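You operate a simulated robot arm through the tools that you are given. There is no shell and no other tool. Be economical: measure what you need, move in short steps, check, and stop when the job is done.

Carry out the task below with a simulated robot arm. There is one attempt and no reset: what you move stays moved.

TASK
Pull the top sideboard drawer open.
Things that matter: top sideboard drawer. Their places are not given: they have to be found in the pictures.

It is judged by the outcome, as a careful person would: the job done as asked, and still so three seconds after it is handed in. It fails if anything else is knocked over, pushed out of place, dropped, spilled or broken.

THE ROBOT
A 7-joint arm with a two-finger parallel gripper, fixed in place. Base frame: the origin is at the foot of the arm, x ahead of it, y to its left, z up. Lengths are in mm, angles in degrees, forces in N, time in s.
Its first joint turns from -66.0 to 66.0 degrees. Payload 2.4 kg.
Tool frame: the origin (TCP) lies between the finger pads and is the grasp point; the fingertips stand 30 mm ahead of it; z points along the fingers, y is the line along which they close. The gripper opens to 94 mm. The fingers are 28 mm wide and 10 mm thick; the gripper's body (50 by 96 mm) begins 55 mm behind the TCP.
Orientation is that of the tool frame in the base frame, as [roll, pitch, yaw] about the fixed x, y, z axes, in that order (R = Rz(yaw) Ry(pitch) Rx(roll)). With the fingers straight down and closing along the base's y, the tool's x points along the base's -x, its y along +y and its z along -z.

THE INTERFACE
- The arm moves only by the tool send_rows. Its arguments are lists of equal length, an entry for each row: "offset": the shift along the base's x, y, z in units of 500 mm (1.0 is 500 mm), a list of three; "delta_rot": the turn, a rotation vector about the base's x, y, z in units of 180 degrees (1.0 is 180 degrees), a list of three; "fingers": the gripper command, from -1 (fully open) to 1 (shut), values between in proportion. In form: {"offset": [[x, y, z], ...], "delta_rot": [[rx, ry, rz], ...], "fingers": [fingers, ...]}. A call has 1 to 10 rows; each row is the pose to reach, as a shift and turn from the pose commanded when the call began. A call with a number of a shift or a turn outside -1 to 1 is refused whole. A row lasts 0.2 s, in which the tool goes at most 50 mm and 8.6 degrees; a call with a longer step from one row to the next is refused whole, and so is a gripper value outside its range. A pose out of reach is approached as far as the arm can. The call stops where the force on the tool passes 40 N (or 10 N more than at its start, if that is more) or the arm is blocked; 0.2 s more then pass. The fingers move at their own pace (about 153 mm/s each) and stop on an object; they squeeze with about 25 N. The grip force told is the motor's: it shows also when the fingers shut on nothing. Time passes only in rows, and 0.2 s behind the last, so rows that repeat a pose let the fingers close. It gives the time, the measured TCP pose, the force on the tool (base axes), the opening and the grip force at its end, in the units of the frame above (readings bear some noise), and new pictures: "show" is both (left out), scene, wrist or none.
- Cameras (640 x 400 px; columns grow to the right, rows downward): "scene" is fixed at [22.9, 485.4, 1412.7]; the picture's right is [-0.77, -0.64, 0.00], its down [-0.53, 0.64, -0.55] and it looks along [0.35, -0.43, -0.83] (base axes); focal length 309 px, centre (320, 200). "wrist" rides on the gripper at [-37, 0, -58] in the tool frame; the picture's right is [0.00, -1.00, 0.00], its down [0.97, 0.00, -0.24] and it looks along [0.24, 0.00, 0.97] (tool axes); focal length 218 px, centre (320, 200).
- locate(camera, pixels): there is no depth. For up to 12 entries [column, row, z] of the newest picture of that camera ("zoom" is the newest enlarged one), the place [x, y] in the base frame at which the ray of that pixel passes the height z, good to about 2 mm. No time passes.
- close_up(camera, box): a new picture of the part [left, top, right, bottom] of that camera's present view, enlarged. No time passes.
- finish_job(): hands the job in; it is judged then, once.

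Work in short steps. Measure before you move; look again where a grasp or a placing could have gone wrong, and mend it. You have 60 turns and 120 pictures in all, the two below and enlarged ones among them. Open the gripper and draw the arm clear of the work before you hand the job in, unless the task says otherwise; then end with one line.

The tools are called after "Call:" as name(argument=value, ...) on one line, values as JSON. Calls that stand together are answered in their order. send_rows: Moves the arm, as the interface text tells. Its arguments: {"type":"object","properties":{"offset":{"type":"array","items":{"type":"array","items":{"type":"number"}}},"delta_rot":{"type":"array","items":{"type":"array","items":{"type":"number"}}},"fingers":{"type":"array","items":{"type":"number"}},"show":{"type":"string","enum":["both","scene","wrist","none"]}},"required":["offset","delta_rot","fingers"]} The other tools are called the same way: locate (camera, pixels) gives the place at which the rays of pixels pass given heights; close_up (camera, box) takes an enlarged picture of a part of a camera's view; finish_job () hands the job in.

At the start:

```text
time_s: 0.0
position: [375.5, 125.3, 854.3]
tcp_rot: [179.9, 0.0, -179.9]
ft_force: [-0.4, 0.4, 0.5]
width: 94.0
gripper_force: 0.0
```

scene: 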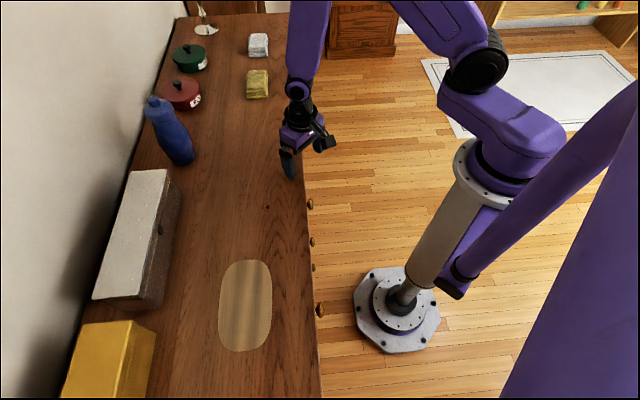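
wrist: 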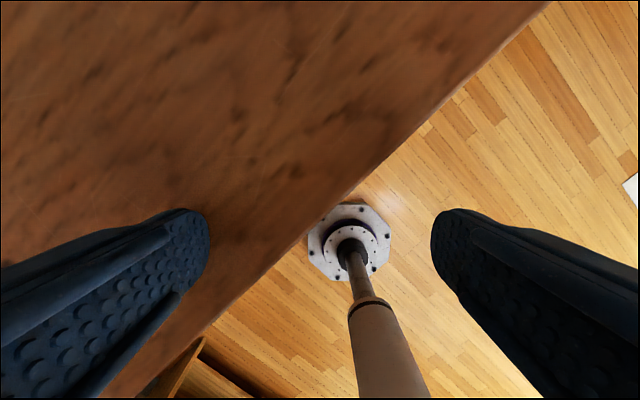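

The sideboard front edge runs along pixels (300,170)-(320,400), with knobs at about (310,204), (312,242), (313,267), (320,310). I'll enlarge the area and measure the edge.

Call:
close_up(camera="scene", box=[250, 150, 410, 400])

Call:
locate(camera="scene", pixels=[[300, 170, 627], [306, 220, 627], [312, 280, 627], [320, 380, 627], [310, 204, 560], [311, 242, 560], [320, 310, 560], [313, 267, 560], [320, 310, 590], [310, 204, 590], [300, 20, 627]])

```text
1.60 times, centred on (330, 275) of scene
```

zoom: 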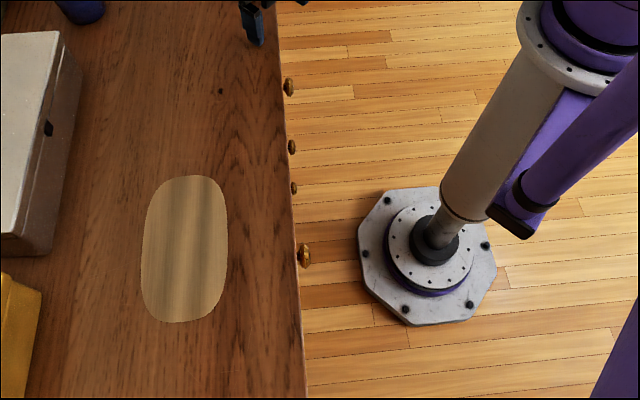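

```text
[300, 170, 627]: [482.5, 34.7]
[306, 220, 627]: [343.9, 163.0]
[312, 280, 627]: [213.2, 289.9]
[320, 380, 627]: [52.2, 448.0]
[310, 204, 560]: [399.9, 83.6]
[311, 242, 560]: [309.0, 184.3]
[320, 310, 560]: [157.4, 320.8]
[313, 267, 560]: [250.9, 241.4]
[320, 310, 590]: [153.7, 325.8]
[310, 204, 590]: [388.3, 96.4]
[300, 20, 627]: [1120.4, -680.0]
```

The three knobs A (310,204), B (312,242), C (313,267) shrink toward the vertical vanishing point, so they look like one column of drawers with A on top. D (320,310) is separate. The face normal is about 46° from x, so I'll back off and yaw to look at the front.

Call:
send_rows(offset=[[-0.035, -0.052, 0], [-0.07, -0.104, 0], [-0.105, -0.156, 0], [-0.14, -0.208, 0], [-0.175, -0.26, 0], [-0.21, -0.31, 0], [-0.21, -0.31, 0]], delta_rot=[[0, 0, 0.0426], [0, 0, 0.0852], [0, 0, 0.1278], [0, 0, 0.1704], [0, 0, 0.213], [0, 0, 0.2556], [0, 0, 0.2556]], fingers=[-1, -1, -1, -1, -1, -1, -1])

```text
time_s: 1.6
position: [272.2, -28.6, 853.6]
tcp_rot: [180.0, 0.1, -133.8]
ft_force: [0.4, 0.3, -0.1]
width: 93.9
gripper_force: 0.1
```

scene: 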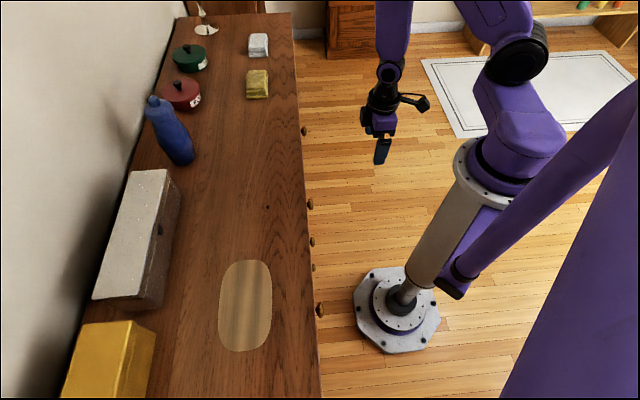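
wrist: 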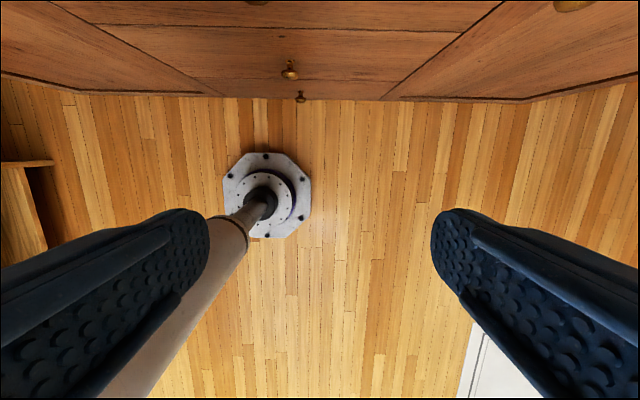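

The middle is a drawer column (A, B, C) with doors on both sides (other knobs are door knobs). I'll tilt the tool toward the face to see the top knob.

Call:
send_rows(offset=[[0, 0, 0], [0, 0, 0], [0, 0, 0], [0, 0, 0], [0, 0, 0], [0, 0, 0]], delta_rot=[[0.028, -0.027, 0], [0.056, -0.054, 0], [0.084, -0.081, 0], [0.112, -0.108, 0], [0.14, -0.135, 0], [0.14, -0.135, 0]], fingers=[-1, -1, -1, -1, -1, -1])

```text
time_s: 3.0
position: [306.4, -27.7, 829.4]
tcp_rot: [180.0, 35.2, -134.0]
ft_force: [0.7, -0.2, 0.0]
width: 94.1
gripper_force: 0.1
out of reach, approached as far as the arm can: row 2, 3, 4, 5, 6
```

scene: 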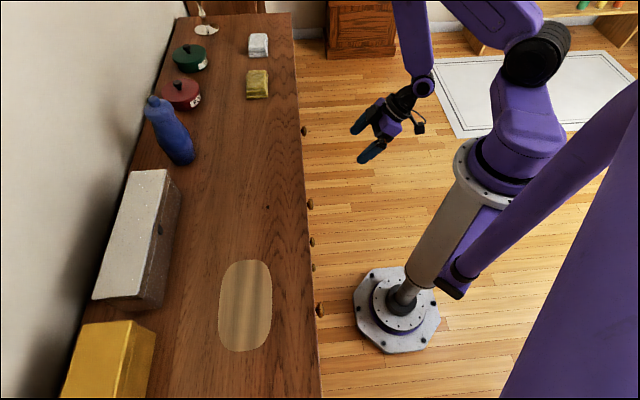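
wrist: 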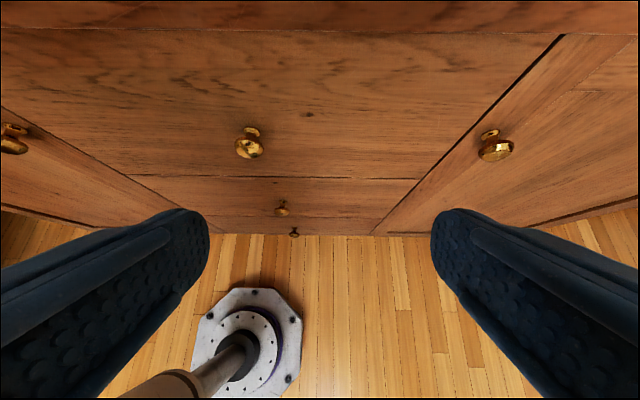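

Top drawer knob is at wrist pixel (249,147), scene pixel (310,204). I'll intersect the two rays to get its height.

Call:
locate(camera="wrist", pixels=[[249, 147, 440], [249, 147, 480], [249, 147, 520], [249, 147, 560], [249, 147, 590], [252, 131, 520], [252, 131, 560], [252, 131, 480], [300, 32, 627], [300, 32, 600]])

Call:
locate(camera="scene", pixels=[[311, 204, 440], [311, 204, 480], [311, 204, 520], [311, 204, 560], [311, 204, 590]])

Call:
close_up(camera="scene", box=[280, 170, 344, 210])

```text
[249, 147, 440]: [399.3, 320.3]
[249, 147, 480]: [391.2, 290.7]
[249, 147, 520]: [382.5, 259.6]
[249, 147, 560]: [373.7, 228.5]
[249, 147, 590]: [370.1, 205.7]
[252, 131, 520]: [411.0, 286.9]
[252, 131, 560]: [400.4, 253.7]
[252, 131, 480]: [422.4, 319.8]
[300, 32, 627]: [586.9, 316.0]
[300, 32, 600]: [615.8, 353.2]
```

```text
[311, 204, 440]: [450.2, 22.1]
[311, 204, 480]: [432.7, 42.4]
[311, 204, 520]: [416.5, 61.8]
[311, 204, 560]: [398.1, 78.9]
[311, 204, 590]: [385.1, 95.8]
```

```text
10.00 times, centred on (312, 190) of scene
```

zoom: 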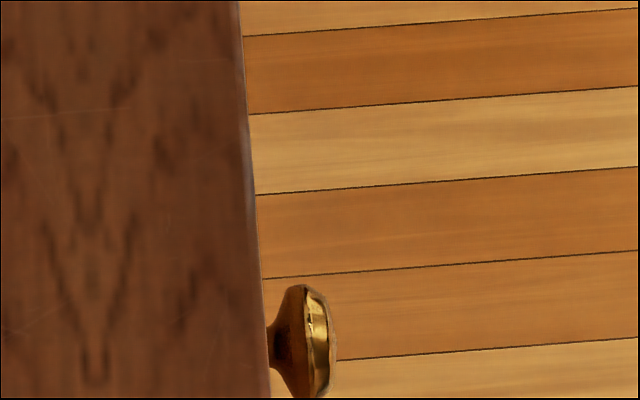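

Rays intersect at about (346,137,682), so the knob is at n≈339 in front of a face at n≈360. B and C triangulate to z≈466 and 253, which confirms A is the top drawer. I'll move to a standoff in line with the knob, keeping the tilt.

Call:
send_rows(offset=[[0.014, 0.058, -0.037], [0.028, 0.117, -0.074], [0.042, 0.175, -0.111], [0.056, 0.234, -0.148], [0.056, 0.234, -0.148]], delta_rot=[[0, 0, 0], [0, 0, 0], [0, 0, 0], [0, 0, 0], [0, 0, 0]], fingers=[-1, -1, -1, -1, -1])

```text
time_s: 4.2
position: [334.7, 88.6, 754.1]
tcp_rot: [-180.0, 35.0, -134.2]
ft_force: [1.1, 0.6, 0.1]
width: 93.8
gripper_force: 0.0
```

scene: 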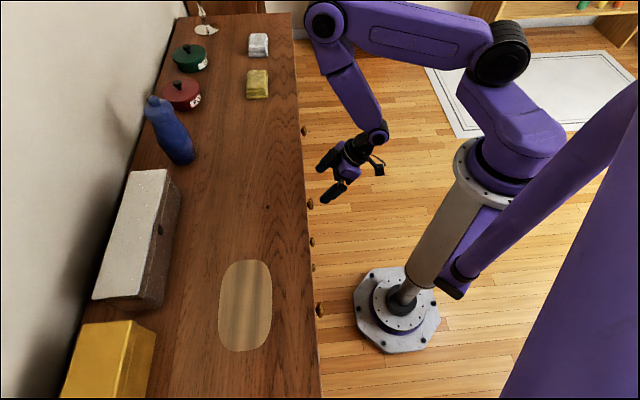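
wrist: 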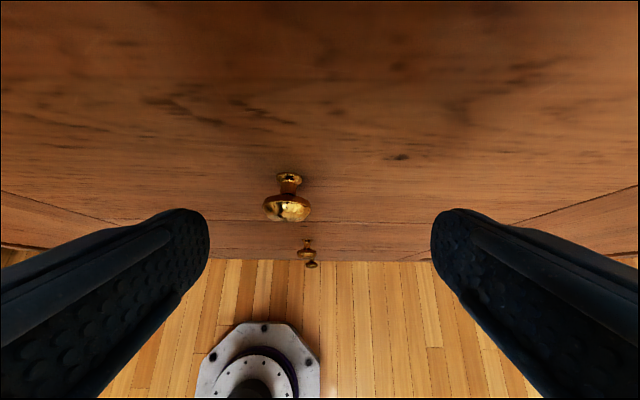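

Knob head now at wrist (288,206), base on face at (289,178): head n≈344, face n≈365, t≈-158, diameter ≈31 mm. I'll align sideways 21 mm, then advance with open fingers around the knob.

Call:
send_rows(offset=[[-0.031, 0.03, 0], [-0.015, 0.046, -0.04], [0.0, 0.062, -0.08], [0.0162, 0.0788, -0.12], [0.0162, 0.0788, -0.12]], delta_rot=[[0, 0, 0], [0, 0, 0], [0, 0, 0], [0, 0, 0], [0, 0, 0]], fingers=[-1, -1, -1, -1, -1])

```text
time_s: 5.4
position: [341.2, 127.5, 693.7]
tcp_rot: [180.0, 34.9, -134.1]
ft_force: [0.3, -0.6, -0.3]
width: 93.9
gripper_force: 0.0
```

scene: 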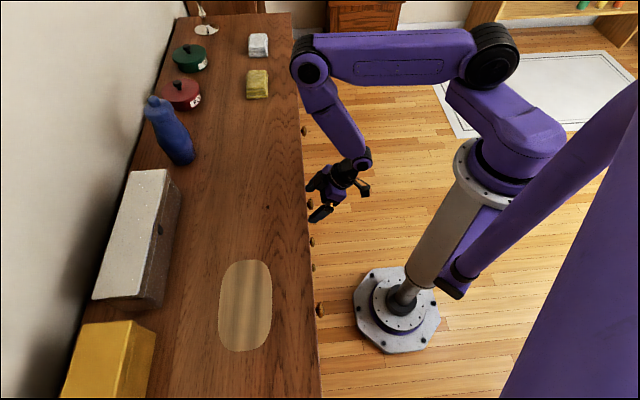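
wrist: 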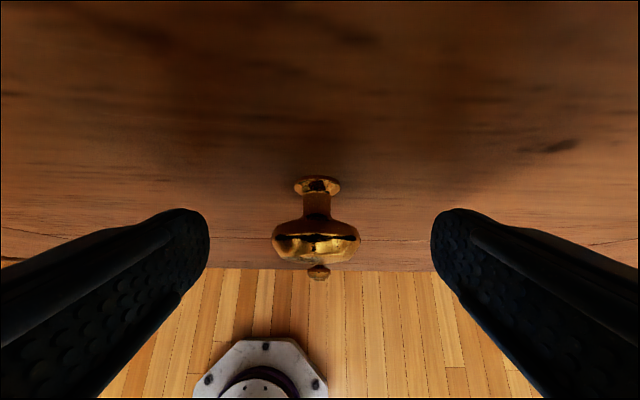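

Knob head centred at (316,240) between the fingers, about 12 mm inside the tips. Closing.

Call:
send_rows(offset=[[0, 0, 0], [0, 0, 0], [0, 0, 0]], delta_rot=[[0, 0, 0], [0, 0, 0], [0, 0, 0]], fingers=[0.3, 1, 1], show="wrist")

```text
time_s: 6.2
position: [340.6, 127.6, 693.5]
tcp_rot: [179.9, 35.1, -133.8]
ft_force: [-11.0, 12.9, -5.2]
width: 34.3
gripper_force: 45.1
```

wrist: 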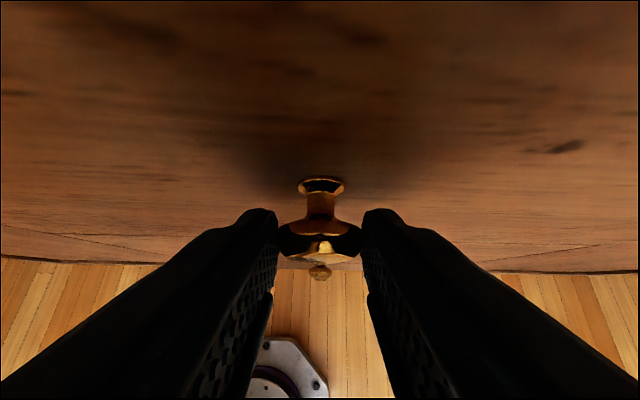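

Gripped at 34 mm width. Pull straight out along -n, 60 mm, with a 1.5 mm +t correction to relieve the side force.

Call:
send_rows(offset=[[-0.016, -0.0125, 0], [-0.03, -0.0267, 0], [-0.0437, -0.0411, 0], [-0.0576, -0.0556, 0], [-0.0715, -0.07, 0], [-0.0854, -0.0844, 0]], delta_rot=[[0, 0, 0], [0, 0, 0], [0, 0, 0], [0, 0, 0], [0, 0, 0], [0, 0, 0]], fingers=[1, 1, 1, 1, 1, 1])

```text
time_s: 7.6
position: [296.0, 82.3, 694.3]
tcp_rot: [179.7, 34.5, -133.9]
ft_force: [-15.2, 14.9, -24.3]
width: 34.3
gripper_force: 45.0
```

scene: 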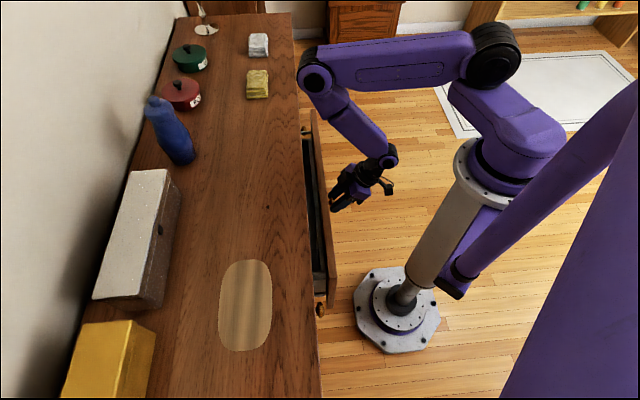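
wrist: 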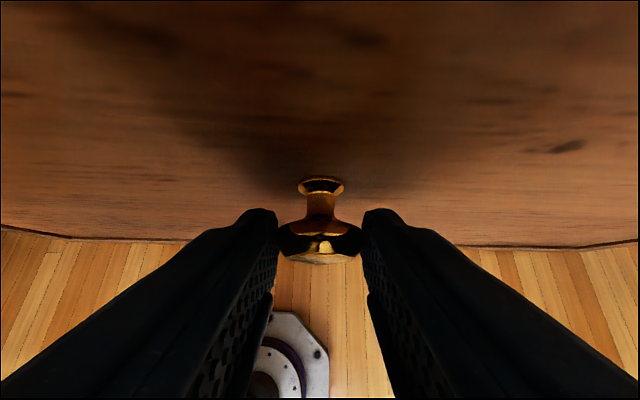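

Drawer is open about 62 mm. Continue pulling, easing the side and downward load slightly.

Call:
send_rows(offset=[[-0.0168, -0.0117, -0.003], [-0.0307, -0.0261, -0.005], [-0.0446, -0.0405, -0.005], [-0.0585, -0.055, -0.005], [-0.0724, -0.0694, -0.005], [-0.0863, -0.0838, -0.005]], delta_rot=[[0, 0, 0], [0, 0, 0], [0, 0, 0], [0, 0, 0], [0, 0, 0], [0, 0, 0]], fingers=[1, 1, 1, 1, 1, 1])

```text
time_s: 8.6
position: [270.5, 59.9, 693.2]
tcp_rot: [-180.0, 35.5, -134.1]
ft_force: [-1.7, -0.3, 6.5]
width: 34.2
gripper_force: 44.8
stopped in row 5: the force on the tool passed its limit (the readings are from after the stop); the commanded pose is now the measured one
```

scene: 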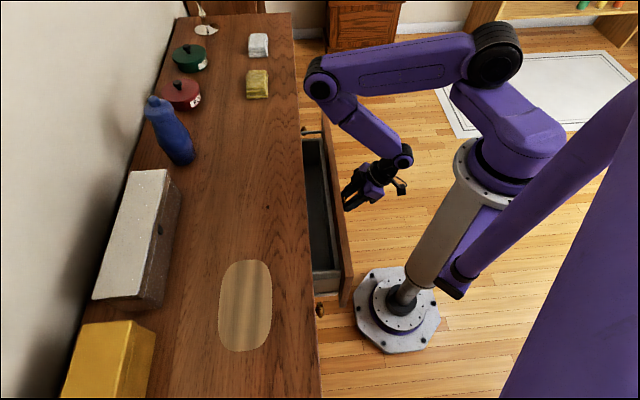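
wrist: 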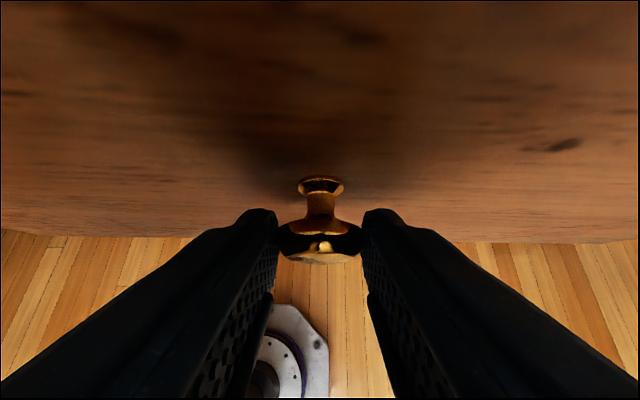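

Open about 96 mm; the force is released now. The actual travel direction is (-0.723,-0.691), so I'll continue along that in smaller steps.

Call:
send_rows(offset=[[-0.0116, -0.011, 0], [-0.0231, -0.0221, 0], [-0.0347, -0.0332, 0], [-0.0463, -0.0442, 0], [-0.0579, -0.0553, 0], [-0.0694, -0.0663, 0]], delta_rot=[[0, 0, 0], [0, 0, 0], [0, 0, 0], [0, 0, 0], [0, 0, 0], [0, 0, 0]], fingers=[1, 1, 1, 1, 1, 1])

```text
time_s: 10.0
position: [237.3, 24.8, 693.6]
tcp_rot: [-179.6, 35.4, -134.1]
ft_force: [13.3, -11.5, -6.2]
width: 34.1
gripper_force: 45.2
```

scene: 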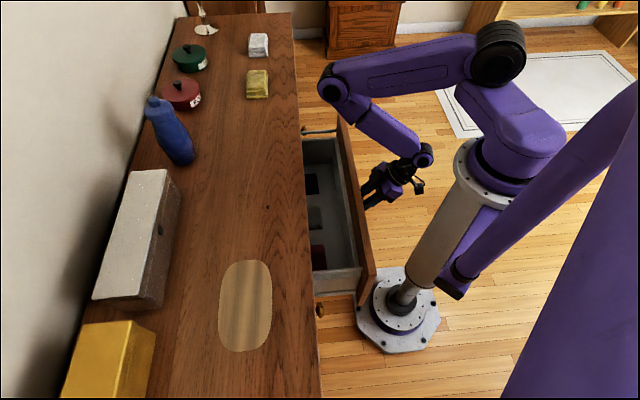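
wrist: 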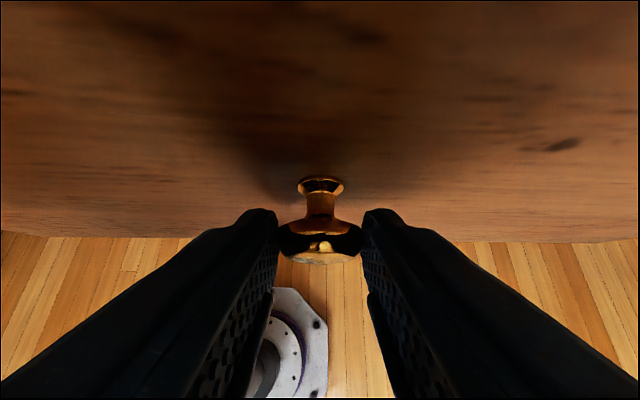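

Open about 145 mm and moving freely. Pull another 50 mm.

Call:
send_rows(offset=[[-0.0122, -0.0161, 0], [-0.0264, -0.0302, 0], [-0.0407, -0.0443, 0], [-0.0549, -0.0583, 0], [-0.0691, -0.0724, 0]], delta_rot=[[0, 0, 0], [0, 0, 0], [0, 0, 0], [0, 0, 0], [0, 0, 0]], fingers=[1, 1, 1, 1, 1])

```text
time_s: 11.2
position: [200.9, -10.9, 693.2]
tcp_rot: [-180.0, 35.7, -134.0]
ft_force: [4.0, -1.2, 16.2]
width: 34.0
gripper_force: 44.9
```

scene: 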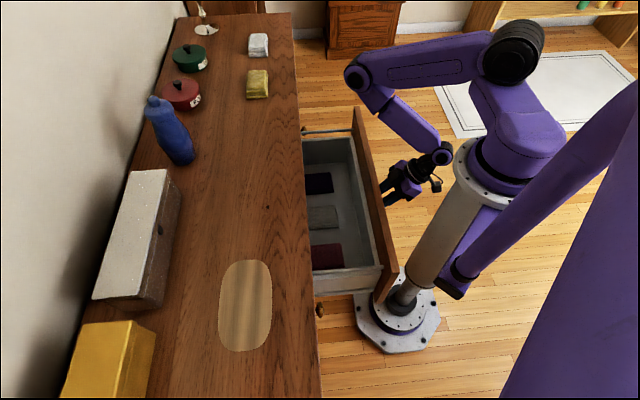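
wrist: 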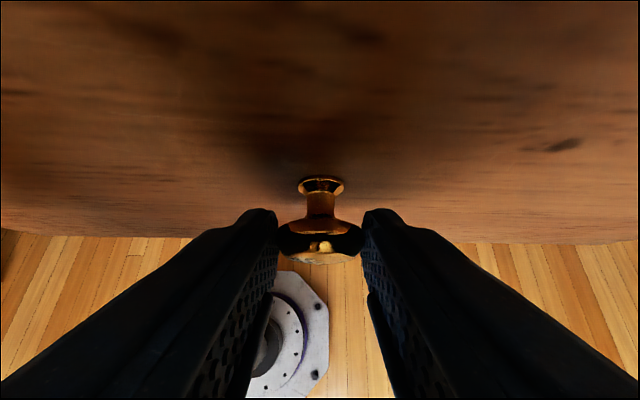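

Drawer is open about 195 mm. That's well open, so I'll release the knob.

Call:
send_rows(offset=[[0, 0, 0], [0, 0, 0], [0, 0, 0]], delta_rot=[[0, 0, 0], [0, 0, 0], [0, 0, 0]], fingers=[-1, -1, -1], show="wrist")

```text
time_s: 12.0
position: [202.4, -10.1, 692.8]
tcp_rot: [-179.8, 35.6, -134.0]
ft_force: [0.3, 1.1, -0.5]
width: 93.9
gripper_force: 0.0
```

wrist: 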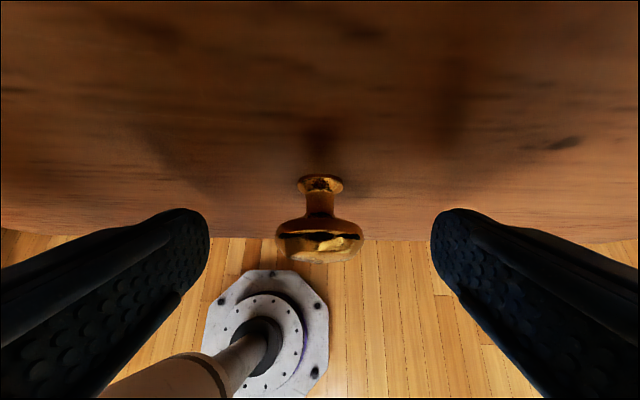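

Knob is free. Retreat in a small test step back and up along the tool axis.

Call:
send_rows(offset=[[-0.012, -0.0115, 0.02], [-0.024, -0.023, 0.04], [-0.036, -0.035, 0.06]], delta_rot=[[0, 0, 0], [0, 0, 0], [0, 0, 0]], fingers=[-1, -1, -1])

```text
time_s: 12.8
position: [184.0, -28.6, 723.9]
tcp_rot: [-179.9, 35.6, -133.9]
ft_force: [-0.8, 0.4, -0.5]
width: 93.7
gripper_force: 0.2
```

scene: 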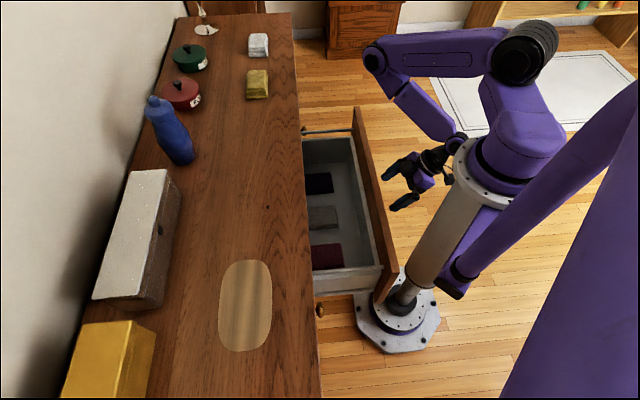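
wrist: 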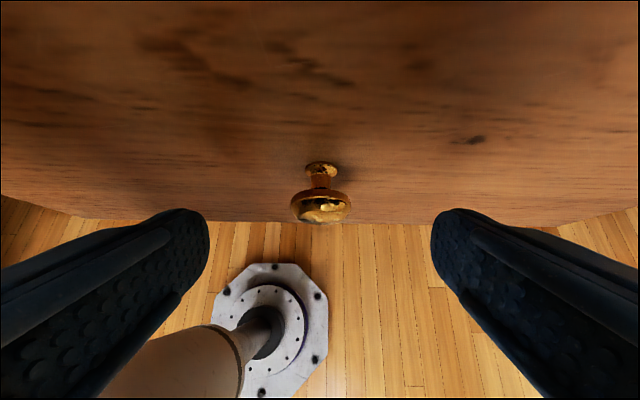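

Drawer stayed open and the gripper is clear of the knob. One more step sideways along the front and slightly out.

Call:
send_rows(offset=[[0.01, -0.04, 0.01], [0.02, -0.08, 0.02], [0.03, -0.12, 0.03], [0.03, -0.12, 0.03]], delta_rot=[[0, 0, 0], [0, 0, 0], [0, 0, 0], [0, 0, 0]], fingers=[-1, -1, -1, -1], show="scene")

```text
time_s: 13.8
position: [198.8, -86.8, 739.9]
tcp_rot: [-179.9, 35.6, -134.1]
ft_force: [-0.7, -0.6, -0.9]
width: 94.0
gripper_force: 0.0
```

scene: 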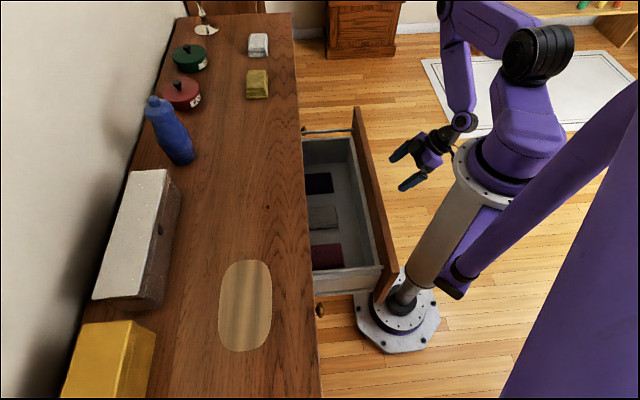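

The drawer is open and at rest, the other objects haven't moved, and the arm is clear with the gripper open. Handing in.

Call:
finish_job()

```text
The job is handed in.
```

The top sideboard drawer is pulled open by about 195 mm, nothing else was disturbed, and the arm is clear of it with the gripper open.
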